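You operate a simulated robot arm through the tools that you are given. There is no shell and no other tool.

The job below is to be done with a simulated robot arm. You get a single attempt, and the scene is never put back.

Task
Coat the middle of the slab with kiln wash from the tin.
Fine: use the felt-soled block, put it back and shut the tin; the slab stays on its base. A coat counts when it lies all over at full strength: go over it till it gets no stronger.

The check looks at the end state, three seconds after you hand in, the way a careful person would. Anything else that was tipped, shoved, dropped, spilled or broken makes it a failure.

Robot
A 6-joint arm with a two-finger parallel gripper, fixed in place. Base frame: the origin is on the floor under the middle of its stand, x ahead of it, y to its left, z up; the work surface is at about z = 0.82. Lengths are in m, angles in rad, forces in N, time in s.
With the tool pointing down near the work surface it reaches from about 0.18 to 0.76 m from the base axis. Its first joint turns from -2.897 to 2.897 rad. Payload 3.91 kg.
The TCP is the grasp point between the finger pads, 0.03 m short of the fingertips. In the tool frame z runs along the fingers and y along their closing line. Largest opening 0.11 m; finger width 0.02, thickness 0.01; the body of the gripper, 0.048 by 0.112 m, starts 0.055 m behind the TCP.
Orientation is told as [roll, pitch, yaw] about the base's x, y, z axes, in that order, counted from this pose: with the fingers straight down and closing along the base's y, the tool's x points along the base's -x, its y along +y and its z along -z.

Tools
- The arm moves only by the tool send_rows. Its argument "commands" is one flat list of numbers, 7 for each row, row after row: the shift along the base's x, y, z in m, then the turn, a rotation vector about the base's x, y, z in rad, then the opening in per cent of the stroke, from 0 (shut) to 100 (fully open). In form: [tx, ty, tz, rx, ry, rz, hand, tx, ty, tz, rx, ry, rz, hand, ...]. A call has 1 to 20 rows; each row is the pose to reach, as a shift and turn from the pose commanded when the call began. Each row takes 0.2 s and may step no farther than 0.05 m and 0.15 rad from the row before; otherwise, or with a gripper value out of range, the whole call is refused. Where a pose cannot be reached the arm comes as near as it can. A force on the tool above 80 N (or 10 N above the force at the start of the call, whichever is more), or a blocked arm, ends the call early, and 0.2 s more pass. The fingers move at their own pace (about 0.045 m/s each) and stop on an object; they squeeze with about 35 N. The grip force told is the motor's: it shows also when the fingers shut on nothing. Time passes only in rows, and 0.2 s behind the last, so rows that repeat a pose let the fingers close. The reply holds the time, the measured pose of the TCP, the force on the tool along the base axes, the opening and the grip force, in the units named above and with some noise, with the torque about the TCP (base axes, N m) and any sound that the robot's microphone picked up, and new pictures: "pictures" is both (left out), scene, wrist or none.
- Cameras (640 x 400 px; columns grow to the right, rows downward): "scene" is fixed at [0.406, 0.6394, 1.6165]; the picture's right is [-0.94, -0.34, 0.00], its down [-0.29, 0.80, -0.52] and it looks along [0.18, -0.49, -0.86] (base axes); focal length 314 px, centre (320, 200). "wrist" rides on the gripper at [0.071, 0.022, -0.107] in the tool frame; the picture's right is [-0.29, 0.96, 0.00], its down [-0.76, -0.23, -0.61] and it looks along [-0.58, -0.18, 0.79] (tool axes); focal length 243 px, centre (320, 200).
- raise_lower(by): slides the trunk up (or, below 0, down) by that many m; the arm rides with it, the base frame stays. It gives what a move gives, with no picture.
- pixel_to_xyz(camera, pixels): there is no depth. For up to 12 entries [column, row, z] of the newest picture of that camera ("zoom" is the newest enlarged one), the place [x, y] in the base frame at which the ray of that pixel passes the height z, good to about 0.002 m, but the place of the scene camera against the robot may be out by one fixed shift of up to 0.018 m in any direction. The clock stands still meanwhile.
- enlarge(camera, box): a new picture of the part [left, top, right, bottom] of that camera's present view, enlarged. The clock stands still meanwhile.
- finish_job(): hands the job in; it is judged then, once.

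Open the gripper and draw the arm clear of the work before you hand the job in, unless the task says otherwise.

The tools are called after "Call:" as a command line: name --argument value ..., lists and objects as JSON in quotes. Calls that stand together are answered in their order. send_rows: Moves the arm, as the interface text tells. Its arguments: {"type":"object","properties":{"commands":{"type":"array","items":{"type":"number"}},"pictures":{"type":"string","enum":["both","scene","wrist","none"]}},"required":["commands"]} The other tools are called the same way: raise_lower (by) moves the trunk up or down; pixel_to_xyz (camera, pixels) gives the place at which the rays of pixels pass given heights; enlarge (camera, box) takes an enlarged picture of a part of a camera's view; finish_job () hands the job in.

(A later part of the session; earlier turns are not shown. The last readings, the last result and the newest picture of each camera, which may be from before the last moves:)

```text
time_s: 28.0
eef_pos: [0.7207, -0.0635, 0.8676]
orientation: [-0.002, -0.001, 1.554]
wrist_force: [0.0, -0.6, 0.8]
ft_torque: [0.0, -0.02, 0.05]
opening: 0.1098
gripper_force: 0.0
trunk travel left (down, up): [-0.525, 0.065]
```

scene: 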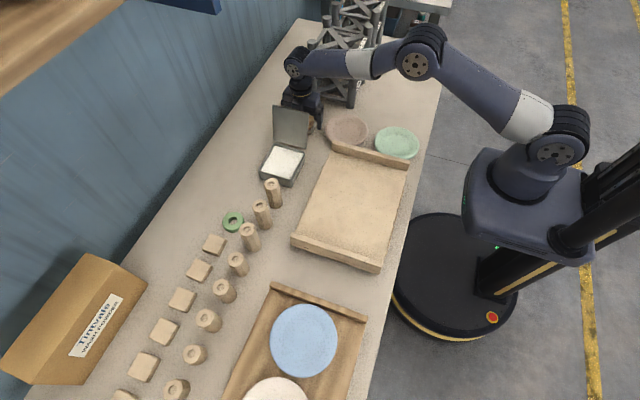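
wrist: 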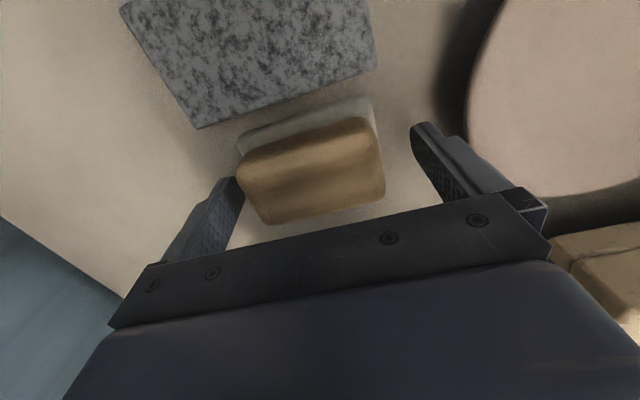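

Both fingers straddle the block, but the left (+x) finger looks closer. I'll check the block end positions in this view before closing.

Call:
pixel_to_xyz --camera "wrist" --pixels '[[238, 168, 0.86], [385, 180, 0.86], [265, 224, 0.86], [380, 140, 0.86], [238, 150, 0.83], [372, 98, 0.83], [240, 180, 0.838], [415, 128, 0.838]]'

Call:
enlarge --camera "wrist" --box '[200, 80, 460, 240]'

```text
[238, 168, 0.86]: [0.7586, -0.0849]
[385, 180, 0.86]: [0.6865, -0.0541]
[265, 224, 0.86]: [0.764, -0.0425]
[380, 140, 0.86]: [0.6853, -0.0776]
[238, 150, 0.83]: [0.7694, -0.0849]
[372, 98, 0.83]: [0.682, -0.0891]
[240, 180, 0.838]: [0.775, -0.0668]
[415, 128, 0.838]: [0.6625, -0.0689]
```

```text
2.46 times, centred on (330, 160) of wrist
```

zoom: 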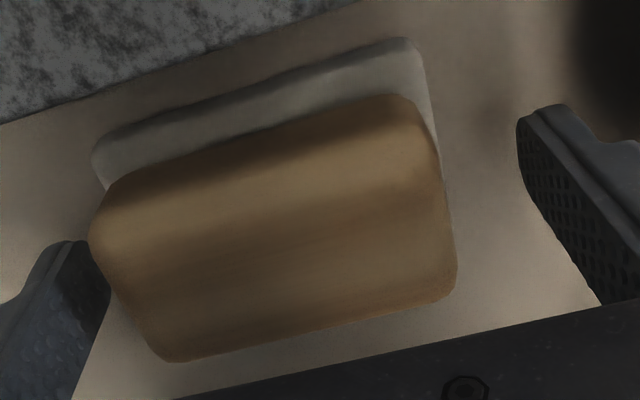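

The wood spans x 0.686–0.761, so its centre is 0.7235. I'll shift +2 mm in x and close.

Call:
send_rows --commands '[0.002, 0, 0, 0, 0, 0, 100, 0.002, 0, 0, 0, 0, 0, 75, 0.002, 0, 0, 0, 0, 0, 0, 0.002, 0, 0, 0, 0, 0, 0, 0.002, 0, 0, 0, 0, 0, 0]' --pictures "both"

```text
time_s: 29.2
eef_pos: [0.7232, -0.064, 0.8674]
orientation: [-0.002, 0.0, 1.553]
wrist_force: [0.4, -0.1, 0.9]
ft_torque: [-0.02, -0.07, -0.02]
opening: 0.0776
gripper_force: 35.3
trunk travel left (down, up): [-0.525, 0.065]
```

scene: 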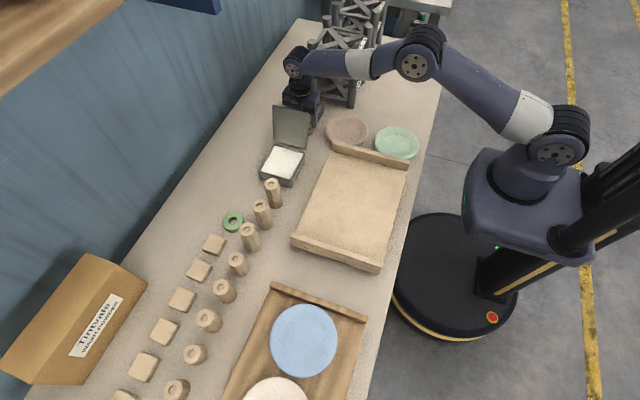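
wrist: 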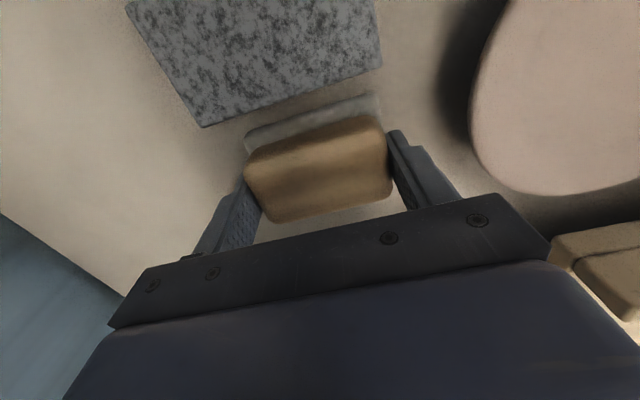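

The block is gripped at an opening of 77.6 mm. I'll lift it straight up well above the lid, then enlarge the scene view of the tin to judge the wash level.

Call:
send_rows --commands '[0, 0, 0.01, 0, 0, 0, 0, 0, 0, 0.03, 0, 0, 0, 0, 0, 0, 0.065, 0, 0, 0, 0, 0, 0, 0.1, 0, 0, 0, 0, 0, 0, 0.14, 0, 0, 0, 0, 0, 0, 0.18, 0, 0, 0, 0, 0, 0, 0.22, 0, 0, 0, 0]' --pictures "both"

Call:
enlarge --camera "scene" --box '[240, 90, 340, 200]'

```text
time_s: 30.8
eef_pos: [0.7232, -0.0657, 1.0884]
orientation: [-0.001, 0.001, 1.553]
wrist_force: [-0.8, -0.4, -0.5]
ft_torque: [-0.01, 0.0, 0.01]
opening: 0.0776
gripper_force: 34.9
trunk travel left (down, up): [-0.525, 0.065]
```

scene: 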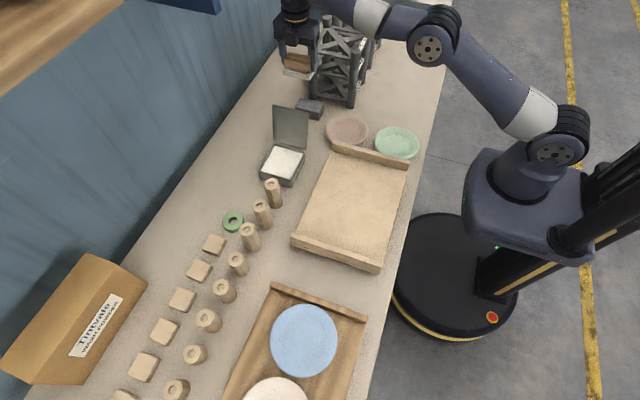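
wrist: 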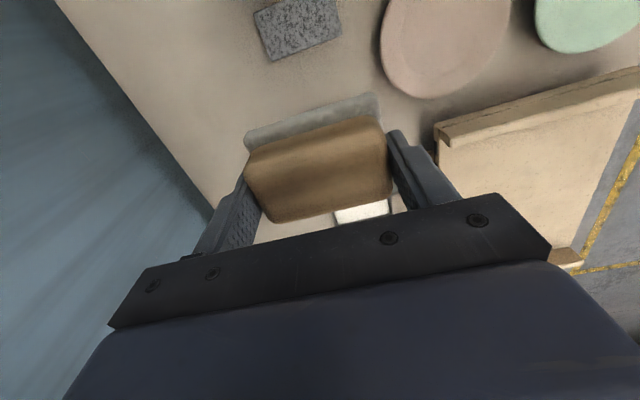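

```text
3.64 times, centred on (290, 145) of scene
```

zoom: 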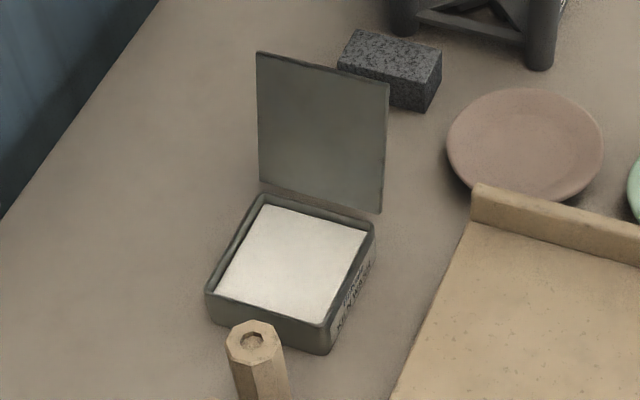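

The wash is a white surface just under the tin rim. I'll measure its extents, applying the scene-camera offset of about (+0.008, -0.009) that I saw from the lid corners.

Call:
pixel_to_xyz --camera "zoom" --pixels '[[262, 203, 0.86], [367, 235, 0.86], [325, 322, 0.86], [217, 290, 0.86], [258, 193, 0.868], [375, 222, 0.868], [330, 325, 0.868], [206, 293, 0.868], [252, 335, 0.9]]'

```text
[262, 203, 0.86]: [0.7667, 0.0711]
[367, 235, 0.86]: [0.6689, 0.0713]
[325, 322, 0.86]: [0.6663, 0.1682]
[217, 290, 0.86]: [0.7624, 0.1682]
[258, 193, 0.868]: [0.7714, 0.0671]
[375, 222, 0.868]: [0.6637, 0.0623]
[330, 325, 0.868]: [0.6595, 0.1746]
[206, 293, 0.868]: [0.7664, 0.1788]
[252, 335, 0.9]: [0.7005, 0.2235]
```

The tin interior is only about 98 mm square against an 88 mm felt, so I want a more exact centre. I'll carry the block over the lid (6 cm clearance) at this height so the wrist camera looks almost straight down into the tin.

Call:
send_rows --commands '[0, 0.04, 0.01, 0, 0, 0, 0, 0, 0.08, 0.01, 0, 0, 0, 0, 0, 0.12, 0.01, 0, 0, 0, 0, 0, 0.16, 0.01, 0, 0, 0, 0, 0, 0.2, 0.01, 0, 0, 0, 0, 0, 0.23, 0.01, 0, 0, 0, 0, 0, 0.24, 0.01, 0, 0, 0, 0]' --pictures "both"

Call:
enlarge --camera "wrist" --box '[220, 0, 420, 125]'

```text
time_s: 32.4
eef_pos: [0.7102, 0.1522, 1.0938]
orientation: [-0.003, -0.001, 1.553]
wrist_force: [-0.1, -0.6, -1.0]
ft_torque: [0.01, -0.01, -0.01]
opening: 0.0773
gripper_force: 34.2
out of reach, approached as far as the arm can: row 4, 5, 6, 7
trunk travel left (down, up): [-0.525, 0.065]
```

scene: 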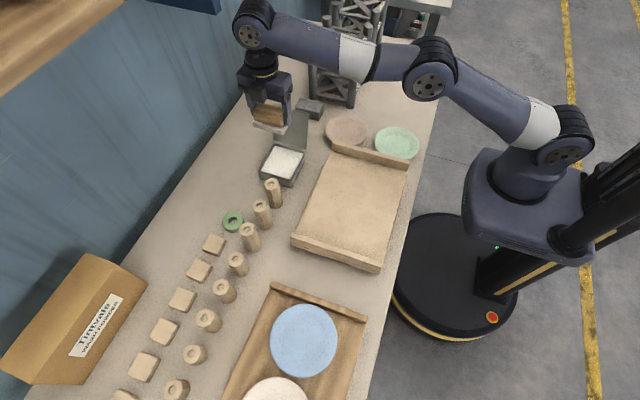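
wrist: 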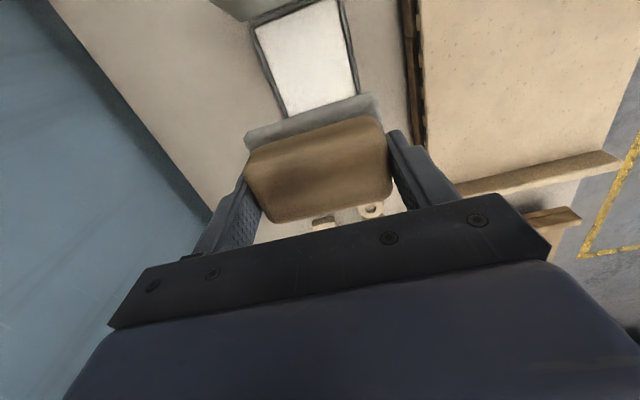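

```text
3.20 times, centred on (320, 62) of wrist
```

zoom: 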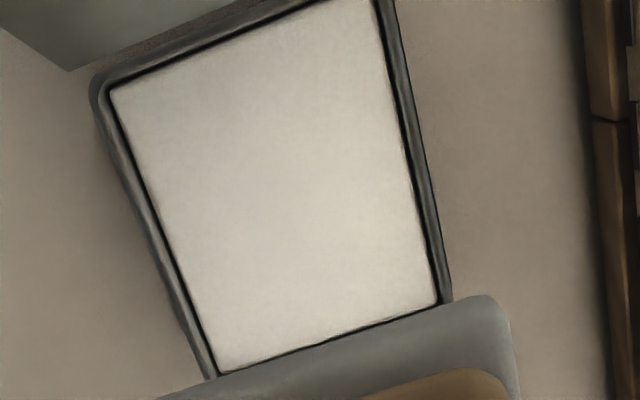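

The arm stopped at its reach limit, but the wash is fully in view. I'll measure its corners at the plausible surface heights.

Call:
pixel_to_xyz --camera "zoom" --pixels '[[110, 90, 0.86], [375, 2, 0.86], [437, 303, 0.86], [218, 373, 0.86], [110, 90, 0.85], [375, 2, 0.85], [437, 303, 0.85], [218, 373, 0.85], [97, 85, 0.868], [450, 303, 0.868], [210, 375, 0.868], [388, 0, 0.868]]'

```text
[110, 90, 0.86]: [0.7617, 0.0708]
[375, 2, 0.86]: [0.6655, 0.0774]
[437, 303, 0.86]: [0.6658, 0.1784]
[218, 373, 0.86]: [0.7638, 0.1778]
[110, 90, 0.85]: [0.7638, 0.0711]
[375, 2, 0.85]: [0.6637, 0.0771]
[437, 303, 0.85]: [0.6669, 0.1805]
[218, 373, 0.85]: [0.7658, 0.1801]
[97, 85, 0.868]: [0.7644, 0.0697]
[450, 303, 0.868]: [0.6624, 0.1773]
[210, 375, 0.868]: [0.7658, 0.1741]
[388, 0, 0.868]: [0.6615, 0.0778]
```

The wash spans x 0.665–0.763 and y 0.074–0.178, so the centre is about (0.713, 0.126) with more room along y. I'll turn the block so its long axis lies along y (yaw back to 0) while staying high over the tin.

Call:
send_rows --commands '[-0.002, -0.006, 0, 0, 0, -0.14, 0, -0.004, -0.012, 0, 0, 0, -0.28, 0, -0.006, -0.018, 0, 0, 0, -0.42, 0, -0.008, -0.024, 0, 0, 0, -0.56, 0, -0.01, -0.03, 0, 0, 0, -0.7, 0, -0.01, -0.036, 0, 0, 0, -0.84, 0, -0.01, -0.042, 0, 0, 0, -0.98, 0, -0.01, -0.048, 0, 0, 0, -1.12, 0, -0.01, -0.05, 0, 0, 0, -1.26, 0, -0.01, -0.05, 0, 0, 0, -1.4, 0, -0.01, -0.05, 0, 0, 0, -1.553, 0, -0.01, -0.05, 0, 0, 0, -1.553, 0]' --pictures "both"

```text
refused: row 11 steps farther than a row can; nothing moved
```

The last turn step was 0.153 rad, just over the limit, so nothing moved. I'll resend with even steps.

Call:
send_rows --commands '[-0.002, -0.006, 0, 0, 0, -0.141, 0, -0.004, -0.012, 0, 0, 0, -0.282, 0, -0.006, -0.018, 0, 0, 0, -0.423, 0, -0.008, -0.024, 0, 0, 0, -0.565, 0, -0.01, -0.03, 0, 0, 0, -0.706, 0, -0.01, -0.036, 0, 0, 0, -0.847, 0, -0.01, -0.042, 0, 0, 0, -0.988, 0, -0.01, -0.048, 0, 0, 0, -1.13, 0, -0.01, -0.05, 0, 0, 0, -1.271, 0, -0.01, -0.05, 0, 0, 0, -1.412, 0, -0.01, -0.05, 0, 0, 0, -1.553, 0, -0.01, -0.05, 0, 0, 0, -1.553, 0]' --pictures "both"

```text
time_s: 35.0
eef_pos: [0.6983, 0.1024, 1.0931]
orientation: [-0.003, 0.001, -0.002]
wrist_force: [-0.2, -0.7, -0.2]
ft_torque: [-0.01, -0.02, -0.02]
opening: 0.0775
gripper_force: 35.5
trunk travel left (down, up): [-0.525, 0.065]
```

scene: 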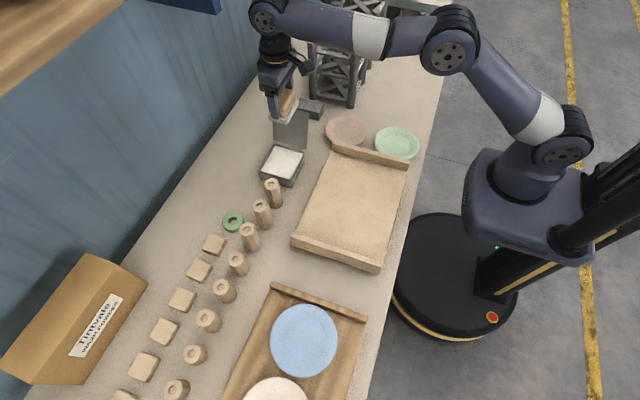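
wrist: 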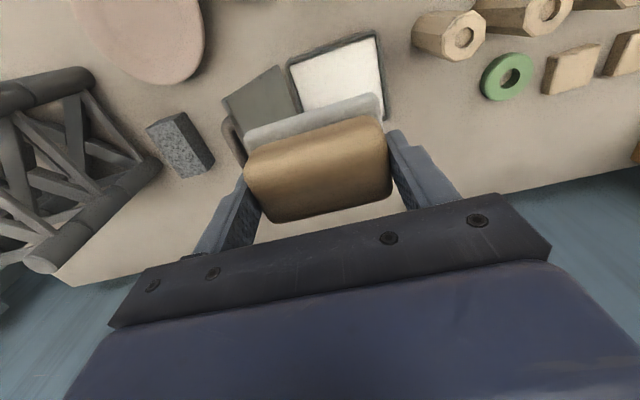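

The pose is now about (0.700, 0.102, 1.094) at yaw 0. I'll centre over the wash and descend to a hover with the felt about 1.5 cm above the rim.

Call:
send_rows --commands '[0.006, 0.012, 0, 0, 0, 0, 0, 0.012, 0.024, 0, 0, 0, 0, 0, 0.013, 0.024, -0.03, 0, 0, 0, 0, 0.013, 0.024, -0.06, 0, 0, 0, 0, 0.013, 0.024, -0.09, 0, 0, 0, 0, 0.013, 0.024, -0.12, 0, 0, 0, 0, 0.013, 0.024, -0.145, 0, 0, 0, 0, 0.013, 0.024, -0.162, 0, 0, 0, 0, 0.013, 0.024, -0.162, 0, 0, 0, 0]' --pictures "both"

Call:
enlarge --camera "wrist" --box '[200, 40, 440, 240]'

Call:
enlarge --camera "scene" --box '[240, 100, 340, 200]'

```text
time_s: 37.0
eef_pos: [0.7112, 0.1261, 0.9302]
orientation: [-0.001, 0.0, 0.0]
wrist_force: [0.2, -0.2, -1.0]
ft_torque: [-0.02, 0.0, 0.01]
opening: 0.0773
gripper_force: 35.2
trunk travel left (down, up): [-0.525, 0.065]
```

scene: 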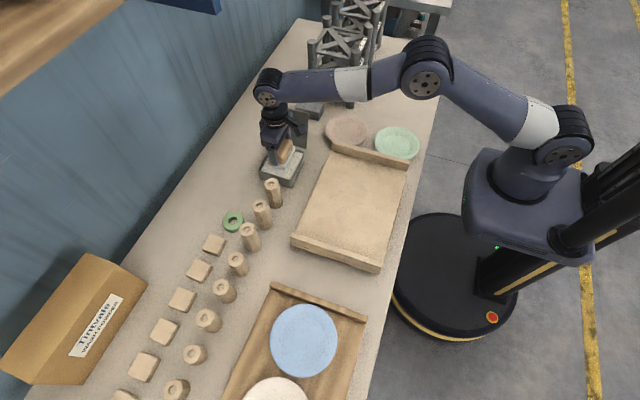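
wrist: 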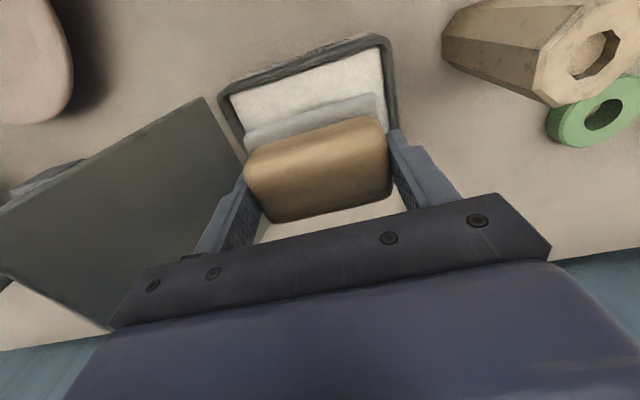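

```text
2.00 times, centred on (320, 140) of wrist
```

zoom: 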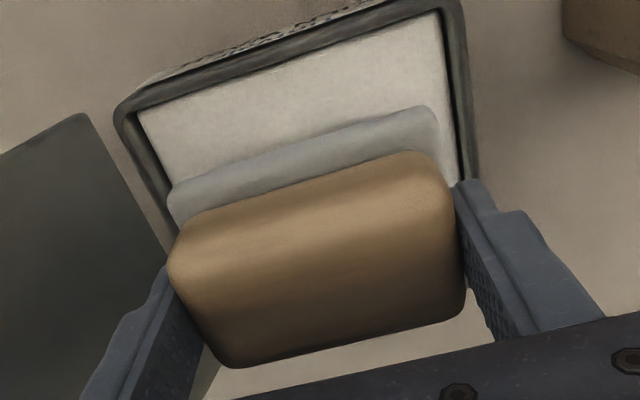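

```text
4.00 times, centred on (290, 150) of scene
```

zoom: 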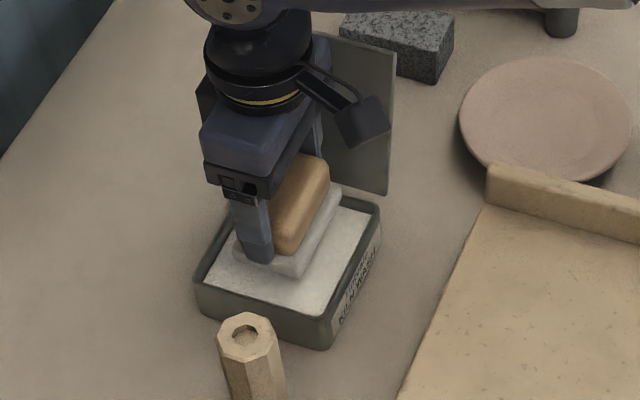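

I'll compute the felt ends relative to the wash edges at this hover, using the wrist view.

Call:
pixel_to_xyz --camera "wrist" --pixels '[[244, 137, 0.888], [378, 93, 0.888], [245, 130, 0.894], [377, 93, 0.894], [228.5, 96, 0.86], [380, 46, 0.86], [391, 130, 0.86], [240, 120, 0.86], [254, 181, 0.92], [389, 167, 0.92]]'

```text
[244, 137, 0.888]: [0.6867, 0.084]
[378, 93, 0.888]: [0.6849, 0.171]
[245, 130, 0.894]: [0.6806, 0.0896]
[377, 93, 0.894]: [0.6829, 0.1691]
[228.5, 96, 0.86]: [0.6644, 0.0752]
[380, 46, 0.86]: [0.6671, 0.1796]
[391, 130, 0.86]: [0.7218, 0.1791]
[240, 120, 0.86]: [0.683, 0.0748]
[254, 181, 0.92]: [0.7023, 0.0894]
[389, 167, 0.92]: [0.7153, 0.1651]
```

The felt spans y 0.084–0.171, within the wash at 0.075–0.180, so it's well centred. I'll lower slowly in small steps until the force shows contact.

Call:
send_rows --commands '[0, 0, -0.006, 0, 0, 0, 0, 0, 0, -0.011, 0, 0, 0, 0, 0, 0, -0.015, 0, 0, 0, 0, 0, 0, -0.018, 0, 0, 0, 0, 0, 0, -0.02, 0, 0, 0, 0]' --pictures "wrist"

```text
time_s: 38.2
eef_pos: [0.7127, 0.1266, 0.9104]
orientation: [-0.001, 0.001, -0.001]
wrist_force: [0.2, 0.0, -1.1]
ft_torque: [0.01, -0.02, -0.01]
opening: 0.0773
gripper_force: 34.8
trunk travel left (down, up): [-0.525, 0.065]
```

wrist: 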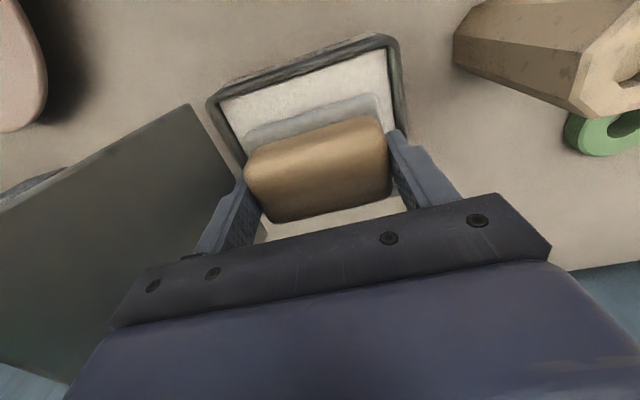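

There's no contact yet at TCP z=0.910 (felt bottom ≈0.862). I'll keep lowering by 1–2 mm per row.

Call:
send_rows --commands '[0, 0, -0.002, 0, 0, 0, 0, 0, 0, -0.004, 0, 0, 0, 0, 0, 0, -0.006, 0, 0, 0, 0, 0, 0, -0.007, 0, 0, 0, 0]' --pictures "none"

```text
time_s: 39.2
eef_pos: [0.7121, 0.1269, 0.9035]
orientation: [-0.002, 0.001, -0.001]
wrist_force: [-0.1, -0.5, -0.9]
ft_torque: [-0.02, 0.03, 0.0]
opening: 0.0774
gripper_force: 35.2
trunk travel left (down, up): [-0.525, 0.065]
```

Still free at z=0.9035. I'll continue down slowly.

Call:
send_rows --commands '[0, 0, -0.002, 0, 0, 0, 0, 0, 0, -0.004, 0, 0, 0, 0, 0, 0, -0.006, 0, 0, 0, 0]' --pictures "wrist"

Call:
enlarge --camera "scene" --box '[250, 130, 330, 195]'

Call:
enlarge --camera "wrist" --box '[190, 20, 430, 220]'

```text
time_s: 40.0
eef_pos: [0.7125, 0.1268, 0.9033]
orientation: [0.0, -0.01, 0.001]
wrist_force: [1.8, 1.6, 28.9]
ft_torque: [-0.05, 0.77, 0.06]
opening: 0.0776
gripper_force: 35.0
trunk travel left (down, up): [-0.525, 0.065]
```

wrist: 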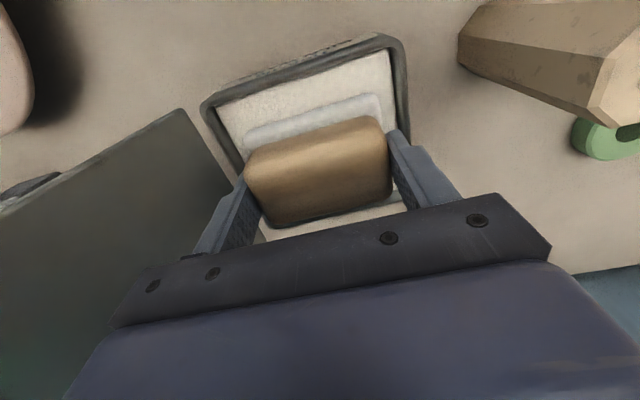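

```text
6.15 times, centred on (290, 162) of scene
```

zoom: 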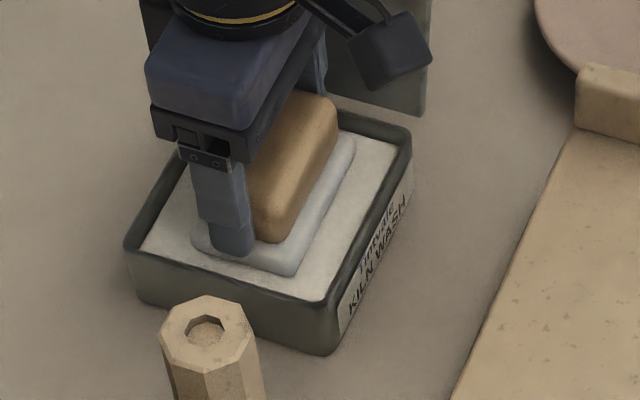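

```text
2.00 times, centred on (310, 120) of wrist
```

zoom: 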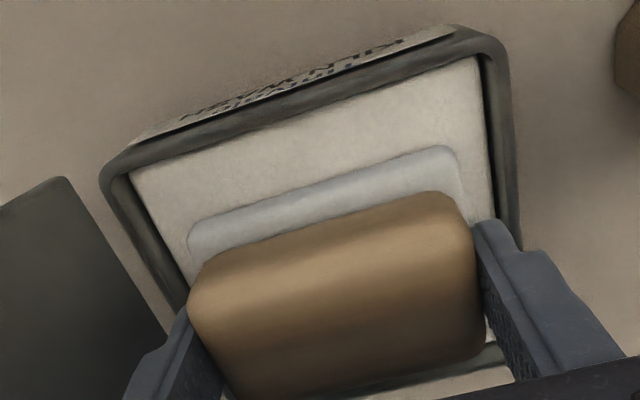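

Contact is firm (29 N) at z=0.9033, so the wash surface is at about 0.855, and the felt already looks whiter. I'll ease off the pressure and work the felt gently ±8 mm along x to load it, then lift.

Call:
send_rows --commands '[0, 0, 0.002, 0, 0, 0, 0, 0.006, 0, 0.002, 0, 0, 0, 0, 0.01, 0, 0.002, 0, 0, 0, 0, 0.004, 0, 0.002, 0, 0, 0, 0, -0.004, 0, 0.002, 0, 0, 0, 0, -0.01, 0, 0.002, 0, 0, 0, 0, -0.004, 0, 0.002, 0, 0, 0, 0, 0, 0, 0.002, 0, 0, 0, 0]' --pictures "wrist"

```text
time_s: 41.8
eef_pos: [0.7096, 0.127, 0.9022]
orientation: [0.001, -0.003, 0.002]
wrist_force: [-10.9, -0.2, 28.6]
ft_torque: [-0.01, -0.1, -0.01]
opening: 0.0776
gripper_force: 35.0
trunk travel left (down, up): [-0.525, 0.065]
```

wrist: 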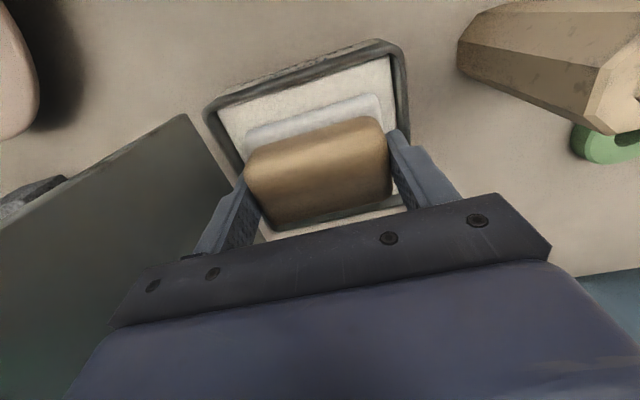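

The felt is loaded with steady contact. I'll lift straight out of the tin and check it.

Call:
send_rows --commands '[0, 0, 0.006, 0, 0, 0, 0, 0, 0, 0.015, 0, 0, 0, 0, 0, 0, 0.03, 0, 0, 0, 0, 0, 0, 0.055, 0, 0, 0, 0, 0, 0, 0.08, 0, 0, 0, 0]' --pictures "both"

Call:
enlarge --camera "scene" --box '[240, 100, 340, 200]'

Call:
enlarge --camera "scene" --box '[270, 130, 430, 280]'

```text
time_s: 43.0
eef_pos: [0.7099, 0.1266, 0.9811]
orientation: [-0.001, -0.001, 0.001]
wrist_force: [-0.3, -0.3, -1.4]
ft_torque: [0.03, 0.01, -0.03]
opening: 0.0773
gripper_force: 35.6
trunk travel left (down, up): [-0.525, 0.065]
```

scene: 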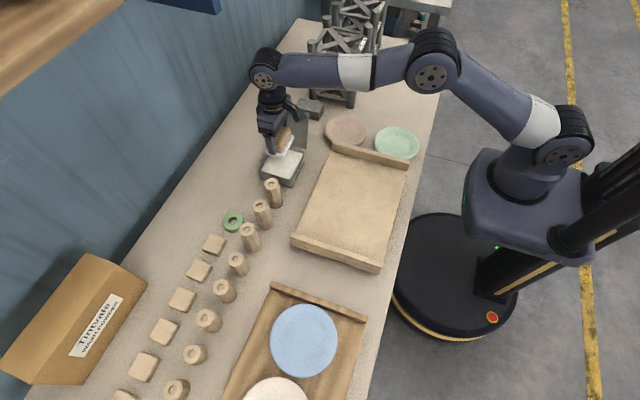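
wrist: 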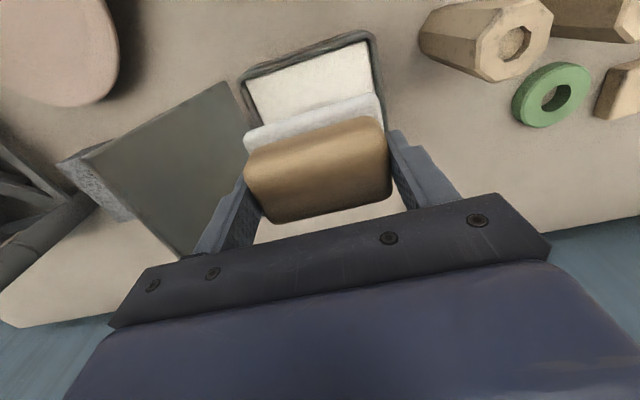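

```text
4.00 times, centred on (290, 150) of scene
```

zoom: 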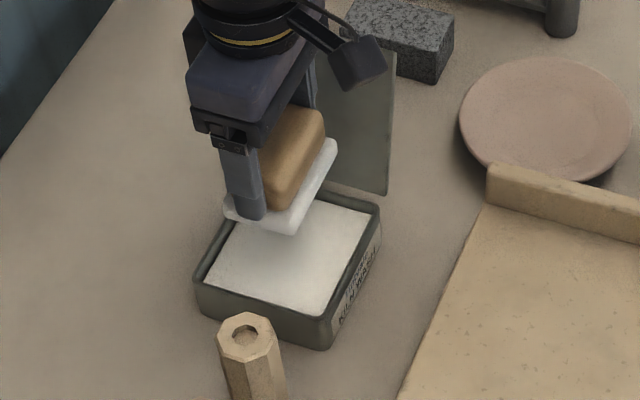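

```text
2.67 times, centred on (350, 205) of scene
```

zoom: 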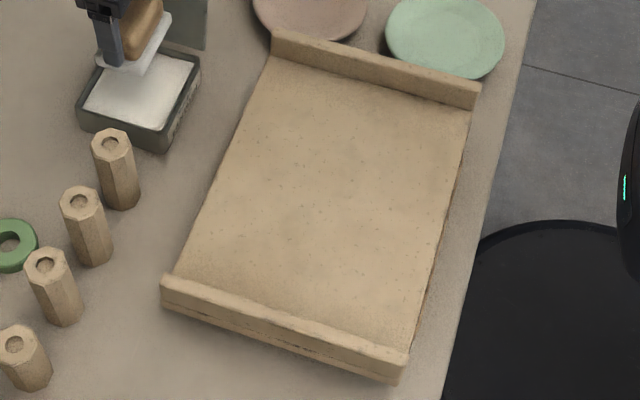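

The felt is now bright white, so it's loaded. I'll carry it at a safe height over to the slab and look closely for markings and the surface height.

Call:
send_rows --commands '[-0.01, 0, 0.04, 0, 0, 0, 0, -0.03, 0, 0.08, 0, 0, 0, 0, -0.06, 0.005, 0.11, 0, 0, 0, 0, -0.1, 0.01, 0.13, 0, 0, 0, 0, -0.14, 0.02, 0.14, 0, 0, 0, 0, -0.18, 0.03, 0.14, 0, 0, 0, 0, -0.22, 0.04, 0.14, 0, 0, 0, 0, -0.25, 0.05, 0.14, 0, 0, 0, 0, -0.27, 0.055, 0.14, 0, 0, 0, 0]' --pictures "both"

Call:
enlarge --camera "wrist" --box '[160, 0, 520, 225]'

```text
time_s: 45.0
eef_pos: [0.4415, 0.181, 1.1203]
orientation: [-0.002, 0.0, -0.002]
wrist_force: [-0.3, -0.4, -1.2]
ft_torque: [0.02, 0.02, -0.03]
opening: 0.0774
gripper_force: 35.3
trunk travel left (down, up): [-0.525, 0.065]
```

scene: 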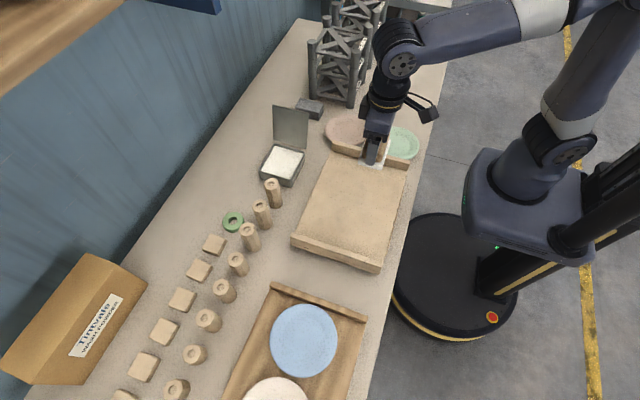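
wrist: 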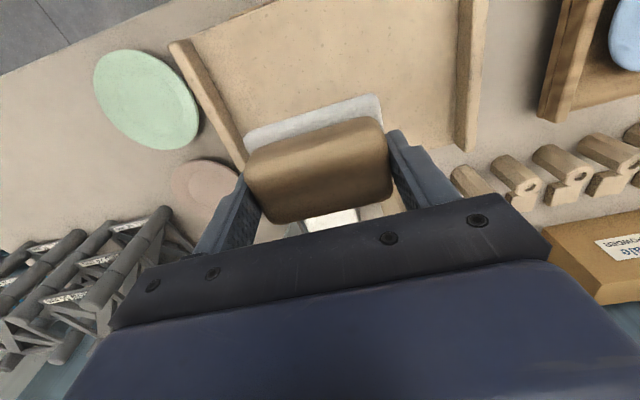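

```text
1.78 times, centred on (340, 112) of wrist
```

zoom: 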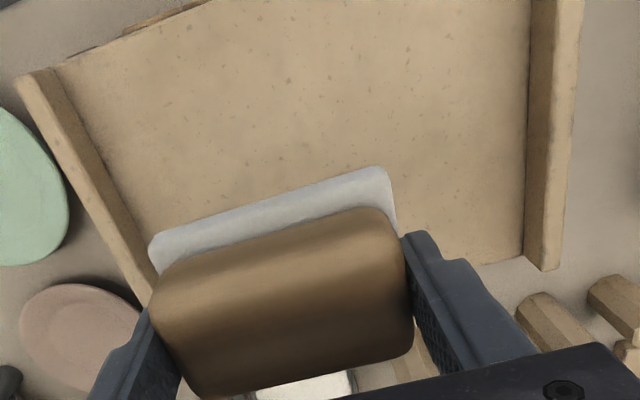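

I'll enlarge the slab's rim corners in both views to triangulate their heights.

Call:
enlarge --camera "scene" --box '[280, 215, 400, 285]'

Call:
pixel_to_xyz --camera "zoom" --pixels '[[320, 200, 0.88]]'

Call:
enlarge --camera "wrist" --box '[420, 0, 520, 170]'

Call:
pixel_to_xyz --camera "wrist" --pixels '[[473, 151, 0.86], [473, 151, 0.88], [473, 151, 0.9], [456, 145, 0.88], [168, 47, 0.86], [168, 47, 0.88], [168, 47, 0.9], [190, 39, 0.88], [248, 162, 0.88]]'

```text
5.33 times, centred on (340, 250) of scene
```

zoom: 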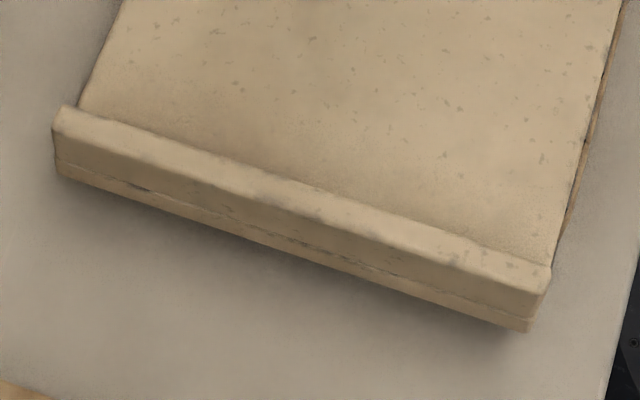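

```text
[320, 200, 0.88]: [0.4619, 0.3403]
```

```text
2.35 times, centred on (470, 85) of wrist
```

zoom: 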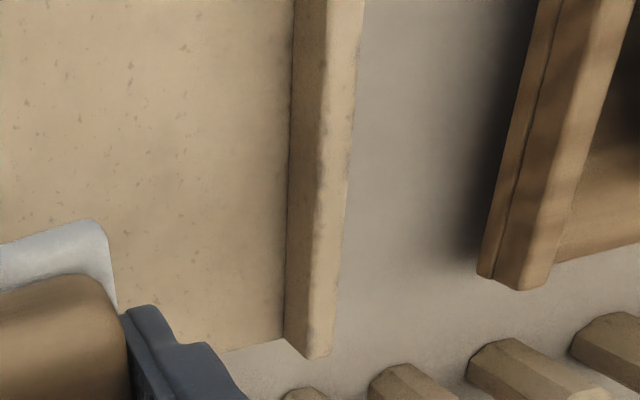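

```text
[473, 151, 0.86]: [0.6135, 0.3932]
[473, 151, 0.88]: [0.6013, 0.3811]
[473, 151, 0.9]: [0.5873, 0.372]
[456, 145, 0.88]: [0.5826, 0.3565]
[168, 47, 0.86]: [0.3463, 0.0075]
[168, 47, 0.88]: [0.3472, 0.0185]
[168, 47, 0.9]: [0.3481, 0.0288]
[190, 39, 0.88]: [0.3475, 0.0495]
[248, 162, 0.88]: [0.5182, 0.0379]
```

The triangulated heights disagree (0.86–0.91), so I'll find the slab surface by touch. I'll move over the slab's middle and come down to a cautious height first.

Call:
send_rows --commands '[0.012, 0, -0.03, 0, 0, 0, 0, 0.023, 0, -0.06, 0, 0, 0, 0, 0.023, 0, -0.09, 0, 0, 0, 0, 0.023, 0, -0.12, 0, 0, 0, 0, 0.023, 0, -0.145, 0, 0, 0, 0, 0.023, 0, -0.16, 0, 0, 0, 0]' --pictures "both"

Call:
enlarge --camera "scene" --box '[280, 130, 430, 280]'

```text
time_s: 46.4
eef_pos: [0.4645, 0.1809, 0.9595]
orientation: [-0.002, 0.001, 0.001]
wrist_force: [0.0, 0.5, -1.8]
ft_torque: [0.0, 0.02, 0.0]
opening: 0.0775
gripper_force: 35.5
trunk travel left (down, up): [-0.525, 0.065]
```

scene: 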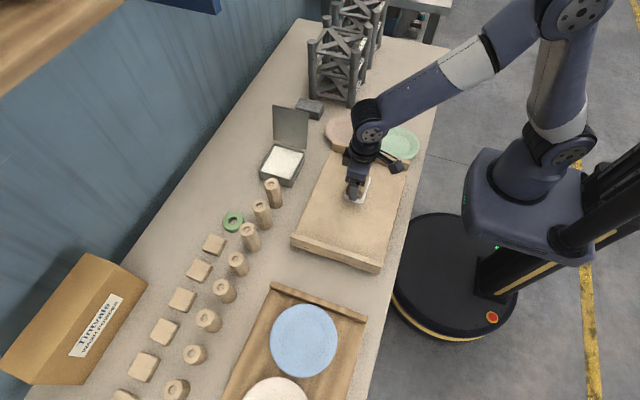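
wrist: 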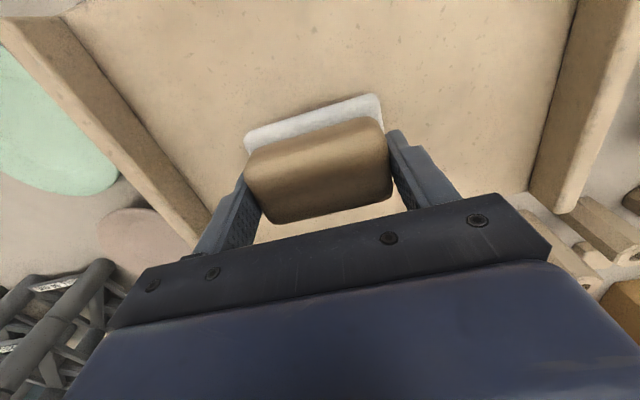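

```text
2.67 times, centred on (355, 205) of scene
```

zoom: 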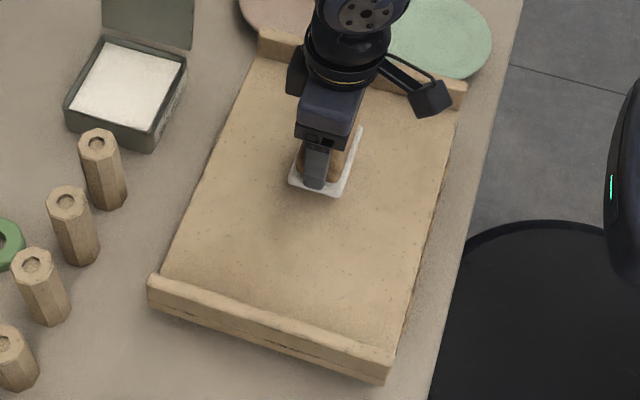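

There's no contact yet with the felt bottom at about 0.911. I'll lower in small increments, checking the force each time.

Call:
send_rows --commands '[0, 0, -0.003, 0, 0, 0, 0, 0, 0, -0.006, 0, 0, 0, 0, 0, 0, -0.009, 0, 0, 0, 0]' --pictures "none"

Call:
send_rows --commands '[0, 0, -0.002, 0, 0, 0, 0, 0, 0, -0.004, 0, 0, 0, 0, 0, 0, -0.006, 0, 0, 0, 0]' --pictures "none"

```text
time_s: 47.2
eef_pos: [0.4653, 0.1807, 0.9509]
orientation: [-0.002, 0.001, 0.0]
wrist_force: [0.1, -0.2, -1.7]
ft_torque: [0.0, -0.01, 0.02]
opening: 0.0772
gripper_force: 34.8
trunk travel left (down, up): [-0.525, 0.065]
```

```text
time_s: 48.0
eef_pos: [0.464, 0.1807, 0.9454]
orientation: [-0.002, -0.001, 0.0]
wrist_force: [0.6, 0.6, -1.8]
ft_torque: [0.02, -0.03, -0.01]
opening: 0.0772
gripper_force: 35.3
trunk travel left (down, up): [-0.525, 0.065]
```

Still free at z=0.945 (felt bottom ≈0.897). I'll continue the small steps.

Call:
send_rows --commands '[0, 0, -0.002, 0, 0, 0, 0, 0, 0, -0.004, 0, 0, 0, 0, 0, 0, -0.006, 0, 0, 0, 0]' --pictures "none"

Call:
send_rows --commands '[0, 0, -0.002, 0, 0, 0, 0, 0, 0, -0.004, 0, 0, 0, 0]' --pictures "wrist"

```text
time_s: 48.8
eef_pos: [0.465, 0.1802, 0.9387]
orientation: [-0.004, 0.0, 0.001]
wrist_force: [0.0, 0.0, -1.0]
ft_torque: [-0.01, 0.06, -0.01]
opening: 0.0774
gripper_force: 35.0
trunk travel left (down, up): [-0.525, 0.065]
```

```text
time_s: 49.4
eef_pos: [0.4647, 0.181, 0.9353]
orientation: [-0.002, 0.001, 0.001]
wrist_force: [0.1, -0.5, -0.2]
ft_torque: [0.01, 0.03, 0.03]
opening: 0.0776
gripper_force: 35.0
trunk travel left (down, up): [-0.525, 0.065]
```

wrist: 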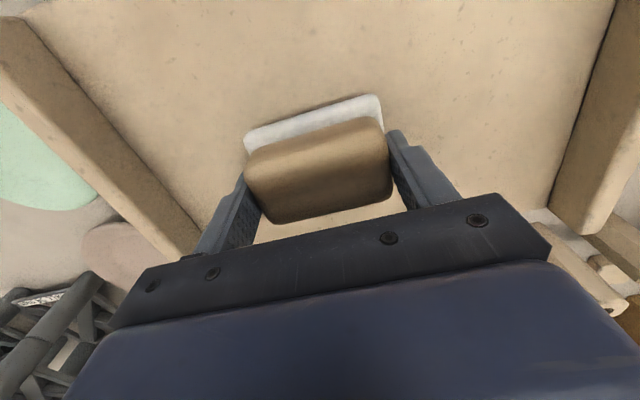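

The force is still near zero at z=0.935. I'll continue with 2 mm steps.

Call:
send_rows --commands '[0, 0, -0.002, 0, 0, 0, 0, 0, 0, -0.004, 0, 0, 0, 0]' --pictures "none"

Call:
send_rows --commands '[0, 0, -0.001, 0, 0, 0, 0, 0, 0, -0.002, 0, 0, 0, 0]' --pictures "none"

Call:
send_rows --commands '[0, 0, -0.001, 0, 0, 0, 0, 0, 0, -0.002, 0, 0, 0, 0]' --pictures "none"

```text
time_s: 50.0
eef_pos: [0.4661, 0.1812, 0.9325]
orientation: [0.0, 0.001, 0.001]
wrist_force: [-0.5, 0.0, -0.7]
ft_torque: [-0.01, -0.03, -0.02]
opening: 0.0775
gripper_force: 34.4
trunk travel left (down, up): [-0.525, 0.065]
```

```text
time_s: 50.6
eef_pos: [0.4641, 0.1812, 0.9296]
orientation: [-0.003, -0.002, -0.001]
wrist_force: [-0.2, -0.6, -1.3]
ft_torque: [0.02, 0.0, 0.01]
opening: 0.0775
gripper_force: 35.3
trunk travel left (down, up): [-0.525, 0.065]
```

```text
time_s: 51.2
eef_pos: [0.4652, 0.1802, 0.9268]
orientation: [0.0, 0.0, 0.0]
wrist_force: [-0.1, 0.4, -1.1]
ft_torque: [0.0, -0.04, -0.02]
opening: 0.0774
gripper_force: 35.2
trunk travel left (down, up): [-0.525, 0.065]
```

Still free at z=0.927, with the felt bottom at about 0.879. I'll keep going in small steps.

Call:
send_rows --commands '[0, 0, -0.002, 0, 0, 0, 0, 0, 0, -0.004, 0, 0, 0, 0, 0, 0, -0.005, 0, 0, 0, 0]' --pictures "none"

Call:
send_rows --commands '[0, 0, -0.002, 0, 0, 0, 0, 0, 0, -0.004, 0, 0, 0, 0]' --pictures "none"

Call:
send_rows --commands '[0, 0, -0.0015, 0, 0, 0, 0, 0, 0, -0.003, 0, 0, 0, 0]' --pictures "wrist"

```text
time_s: 52.0
eef_pos: [0.4642, 0.1808, 0.9218]
orientation: [-0.001, 0.0, 0.0]
wrist_force: [-0.3, -0.5, 0.3]
ft_torque: [0.08, -0.02, 0.01]
opening: 0.0772
gripper_force: 34.8
trunk travel left (down, up): [-0.525, 0.065]
```

```text
time_s: 52.6
eef_pos: [0.4649, 0.1809, 0.9211]
orientation: [0.002, -0.004, 0.001]
wrist_force: [-4.8, -3.4, 36.3]
ft_torque: [-0.17, 0.27, 0.06]
opening: 0.0776
gripper_force: 34.7
trunk travel left (down, up): [-0.525, 0.065]
```

```text
time_s: 53.2
eef_pos: [0.4654, 0.1813, 0.9205]
orientation: [0.003, -0.01, -0.003]
wrist_force: [0.2, -4.0, 67.8]
ft_torque: [-0.91, 0.51, -0.03]
opening: 0.0777
gripper_force: 34.9
trunk travel left (down, up): [-0.525, 0.065]
```

wrist: 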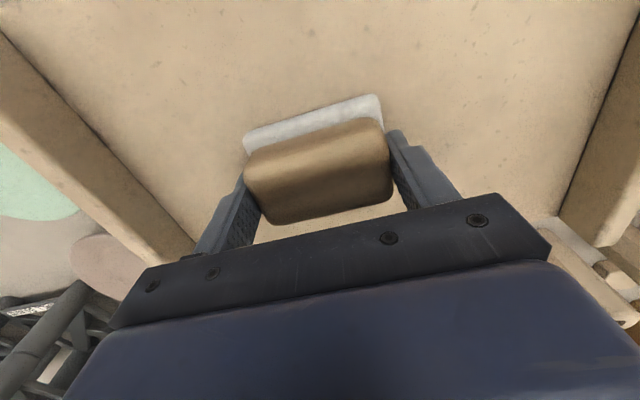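

I pressed a bit hard (68 N) at first contact, which puts the slab surface at z≈0.8735. From the wrist view the slab interior spans x 0.348–0.587 and y 0.044–0.356, so its centre is about (0.467, 0.200). I'll ease off 5 mm for a light pressure and try one stroke along x.

Call:
send_rows --commands '[0, 0, 0.003, 0, 0, 0, 0, 0, 0, 0.005, 0, 0, 0, 0, 0.015, 0, 0.005, 0, 0, 0, 0, 0.035, 0, 0.005, 0, 0, 0, 0, 0.055, 0, 0.005, 0, 0, 0, 0, 0.07, 0, 0.005, 0, 0, 0, 0]' --pictures "both"

Call:
enlarge --camera "scene" --box '[280, 130, 430, 280]'

```text
time_s: 54.6
eef_pos: [0.5339, 0.1806, 0.9218]
orientation: [-0.001, -0.002, 0.0]
wrist_force: [-7.3, -0.5, 21.1]
ft_torque: [0.27, -0.26, 0.05]
opening: 0.0775
gripper_force: 34.8
trunk travel left (down, up): [-0.525, 0.065]
```

scene: 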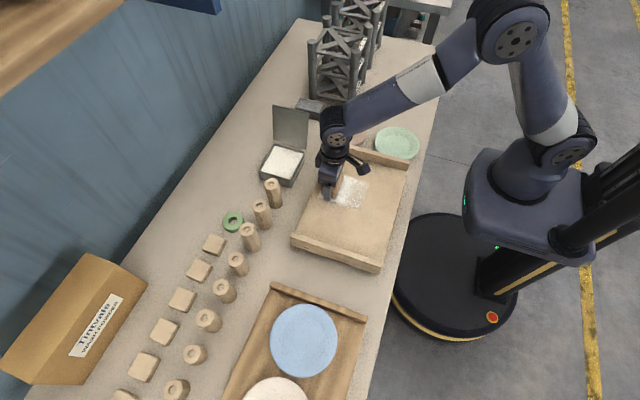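
wrist: 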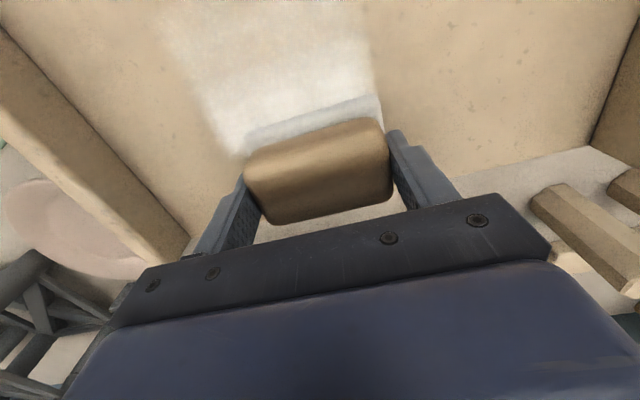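

```text
2.67 times, centred on (355, 205) of scene
```

zoom: 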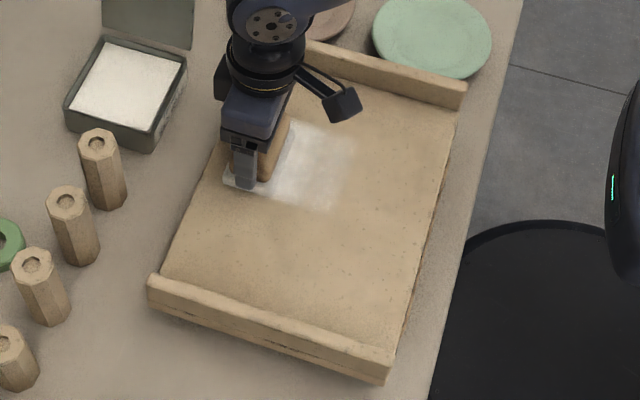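

The stroke left a clear white coat at about 21 N. I'll continue with overlapping lanes along x, working towards +y.

Call:
send_rows --commands '[-0.025, 0, 0, 0, 0, 0, 0, -0.05, 0, 0, 0, 0, 0, 0, -0.075, 0, 0, 0, 0, 0, 0, -0.1, 0, 0, 0, 0, 0, 0, -0.125, 0, 0, 0, 0, 0, 0, -0.139, 0, 0, 0, 0, 0, 0, -0.139, 0.03, 0, 0, 0, 0, 0, -0.139, 0.055, 0, 0, 0, 0, 0, -0.114, 0.055, 0, 0, 0, 0, 0, -0.089, 0.055, 0, 0, 0, 0, 0, -0.064, 0.055, 0, 0, 0, 0, 0, -0.039, 0.055, 0, 0, 0, 0, 0, -0.014, 0.055, 0, 0, 0, 0, 0, 0.004, 0.055, 0, 0, 0, 0, 0, 0.004, 0.085, 0, 0, 0, 0, 0, 0.004, 0.11, 0, 0, 0, 0, 0, -0.021, 0.11, 0, 0, 0, 0, 0, -0.046, 0.11, 0, 0, 0, 0, 0, -0.071, 0.11, 0, 0, 0, 0, 0, -0.096, 0.11, 0, 0, 0, 0, 0]' --pictures "both"

Call:
enlarge --camera "scene" --box '[280, 130, 430, 280]'

```text
time_s: 58.8
eef_pos: [0.4377, 0.2915, 0.9204]
orientation: [-0.001, -0.002, 0.001]
wrist_force: [2.0, 1.0, 22.1]
ft_torque: [-0.25, -0.37, 0.11]
opening: 0.0775
gripper_force: 35.0
trunk travel left (down, up): [-0.525, 0.065]
```

scene: 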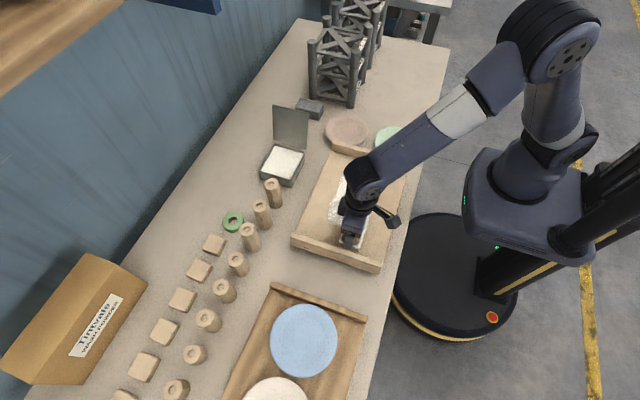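
wrist: 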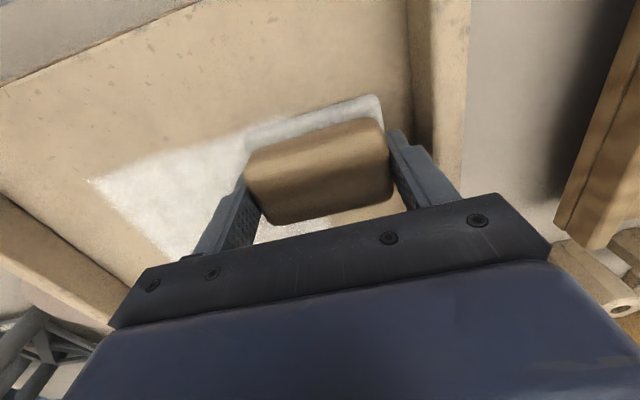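

```text
2.67 times, centred on (355, 205) of scene
```

zoom: 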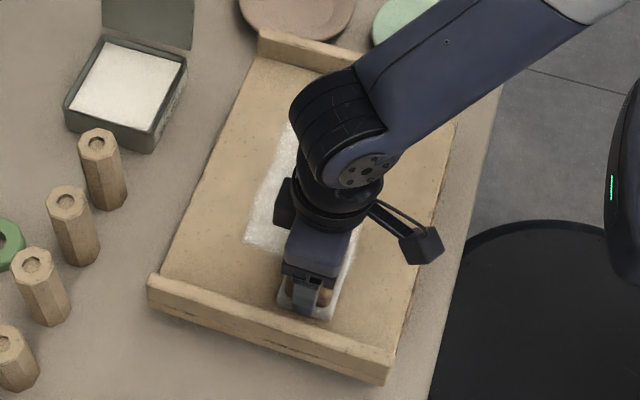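

The felt is turning greyer, so it's probably running out. I'll lift off and move towards the tin so I can see the slab clear of the arm.

Call:
send_rows --commands '[0, 0, 0.02, 0, 0, 0, 0, 0, 0, 0.06, 0, 0, 0, 0, 0.03, -0.02, 0.09, 0, 0, 0, 0, 0.07, -0.04, 0.09, 0, 0, 0, 0, 0.11, -0.065, 0.09, 0, 0, 0, 0, 0.15, -0.09, 0.09, 0, 0, 0, 0, 0.19, -0.115, 0.09, 0, 0, 0, 0, 0.23, -0.14, 0.09, 0, 0, 0, 0, 0.265, -0.165, 0.08, 0, 0, 0, 0, 0.272, -0.165, 0.06, 0, 0, 0, 0]' --pictures "both"

Call:
enlarge --camera "scene" --box '[280, 130, 430, 280]'

```text
time_s: 61.0
eef_pos: [0.7116, 0.1263, 0.9794]
orientation: [-0.003, 0.0, 0.0]
wrist_force: [0.0, 0.4, -1.1]
ft_torque: [0.02, -0.01, -0.02]
opening: 0.0777
gripper_force: 34.7
trunk travel left (down, up): [-0.525, 0.065]
```

scene: 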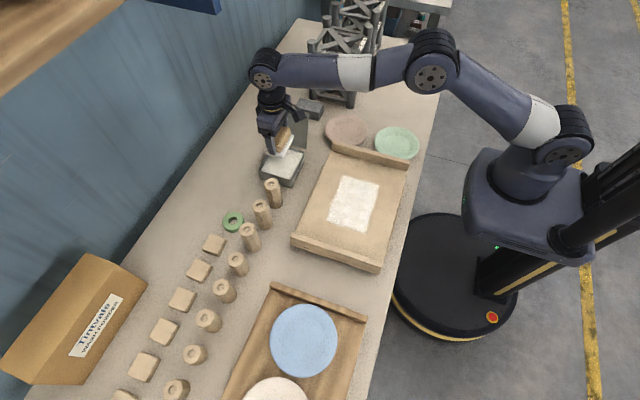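
wrist: 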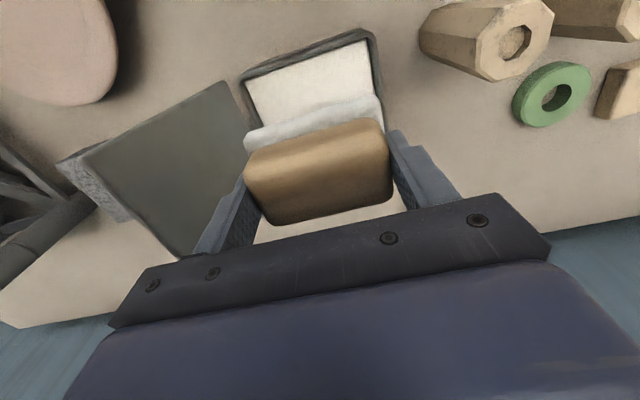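

```text
2.67 times, centred on (355, 205) of scene
```

zoom: 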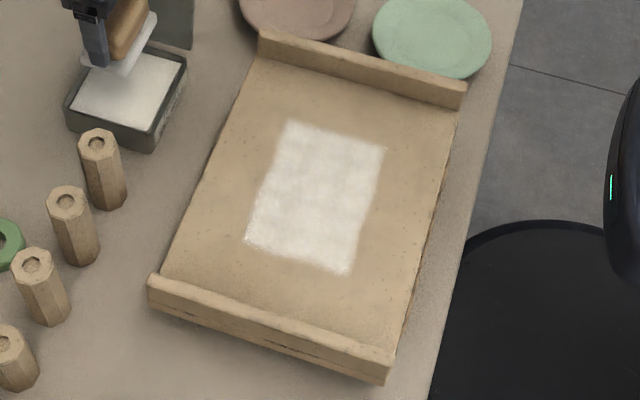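

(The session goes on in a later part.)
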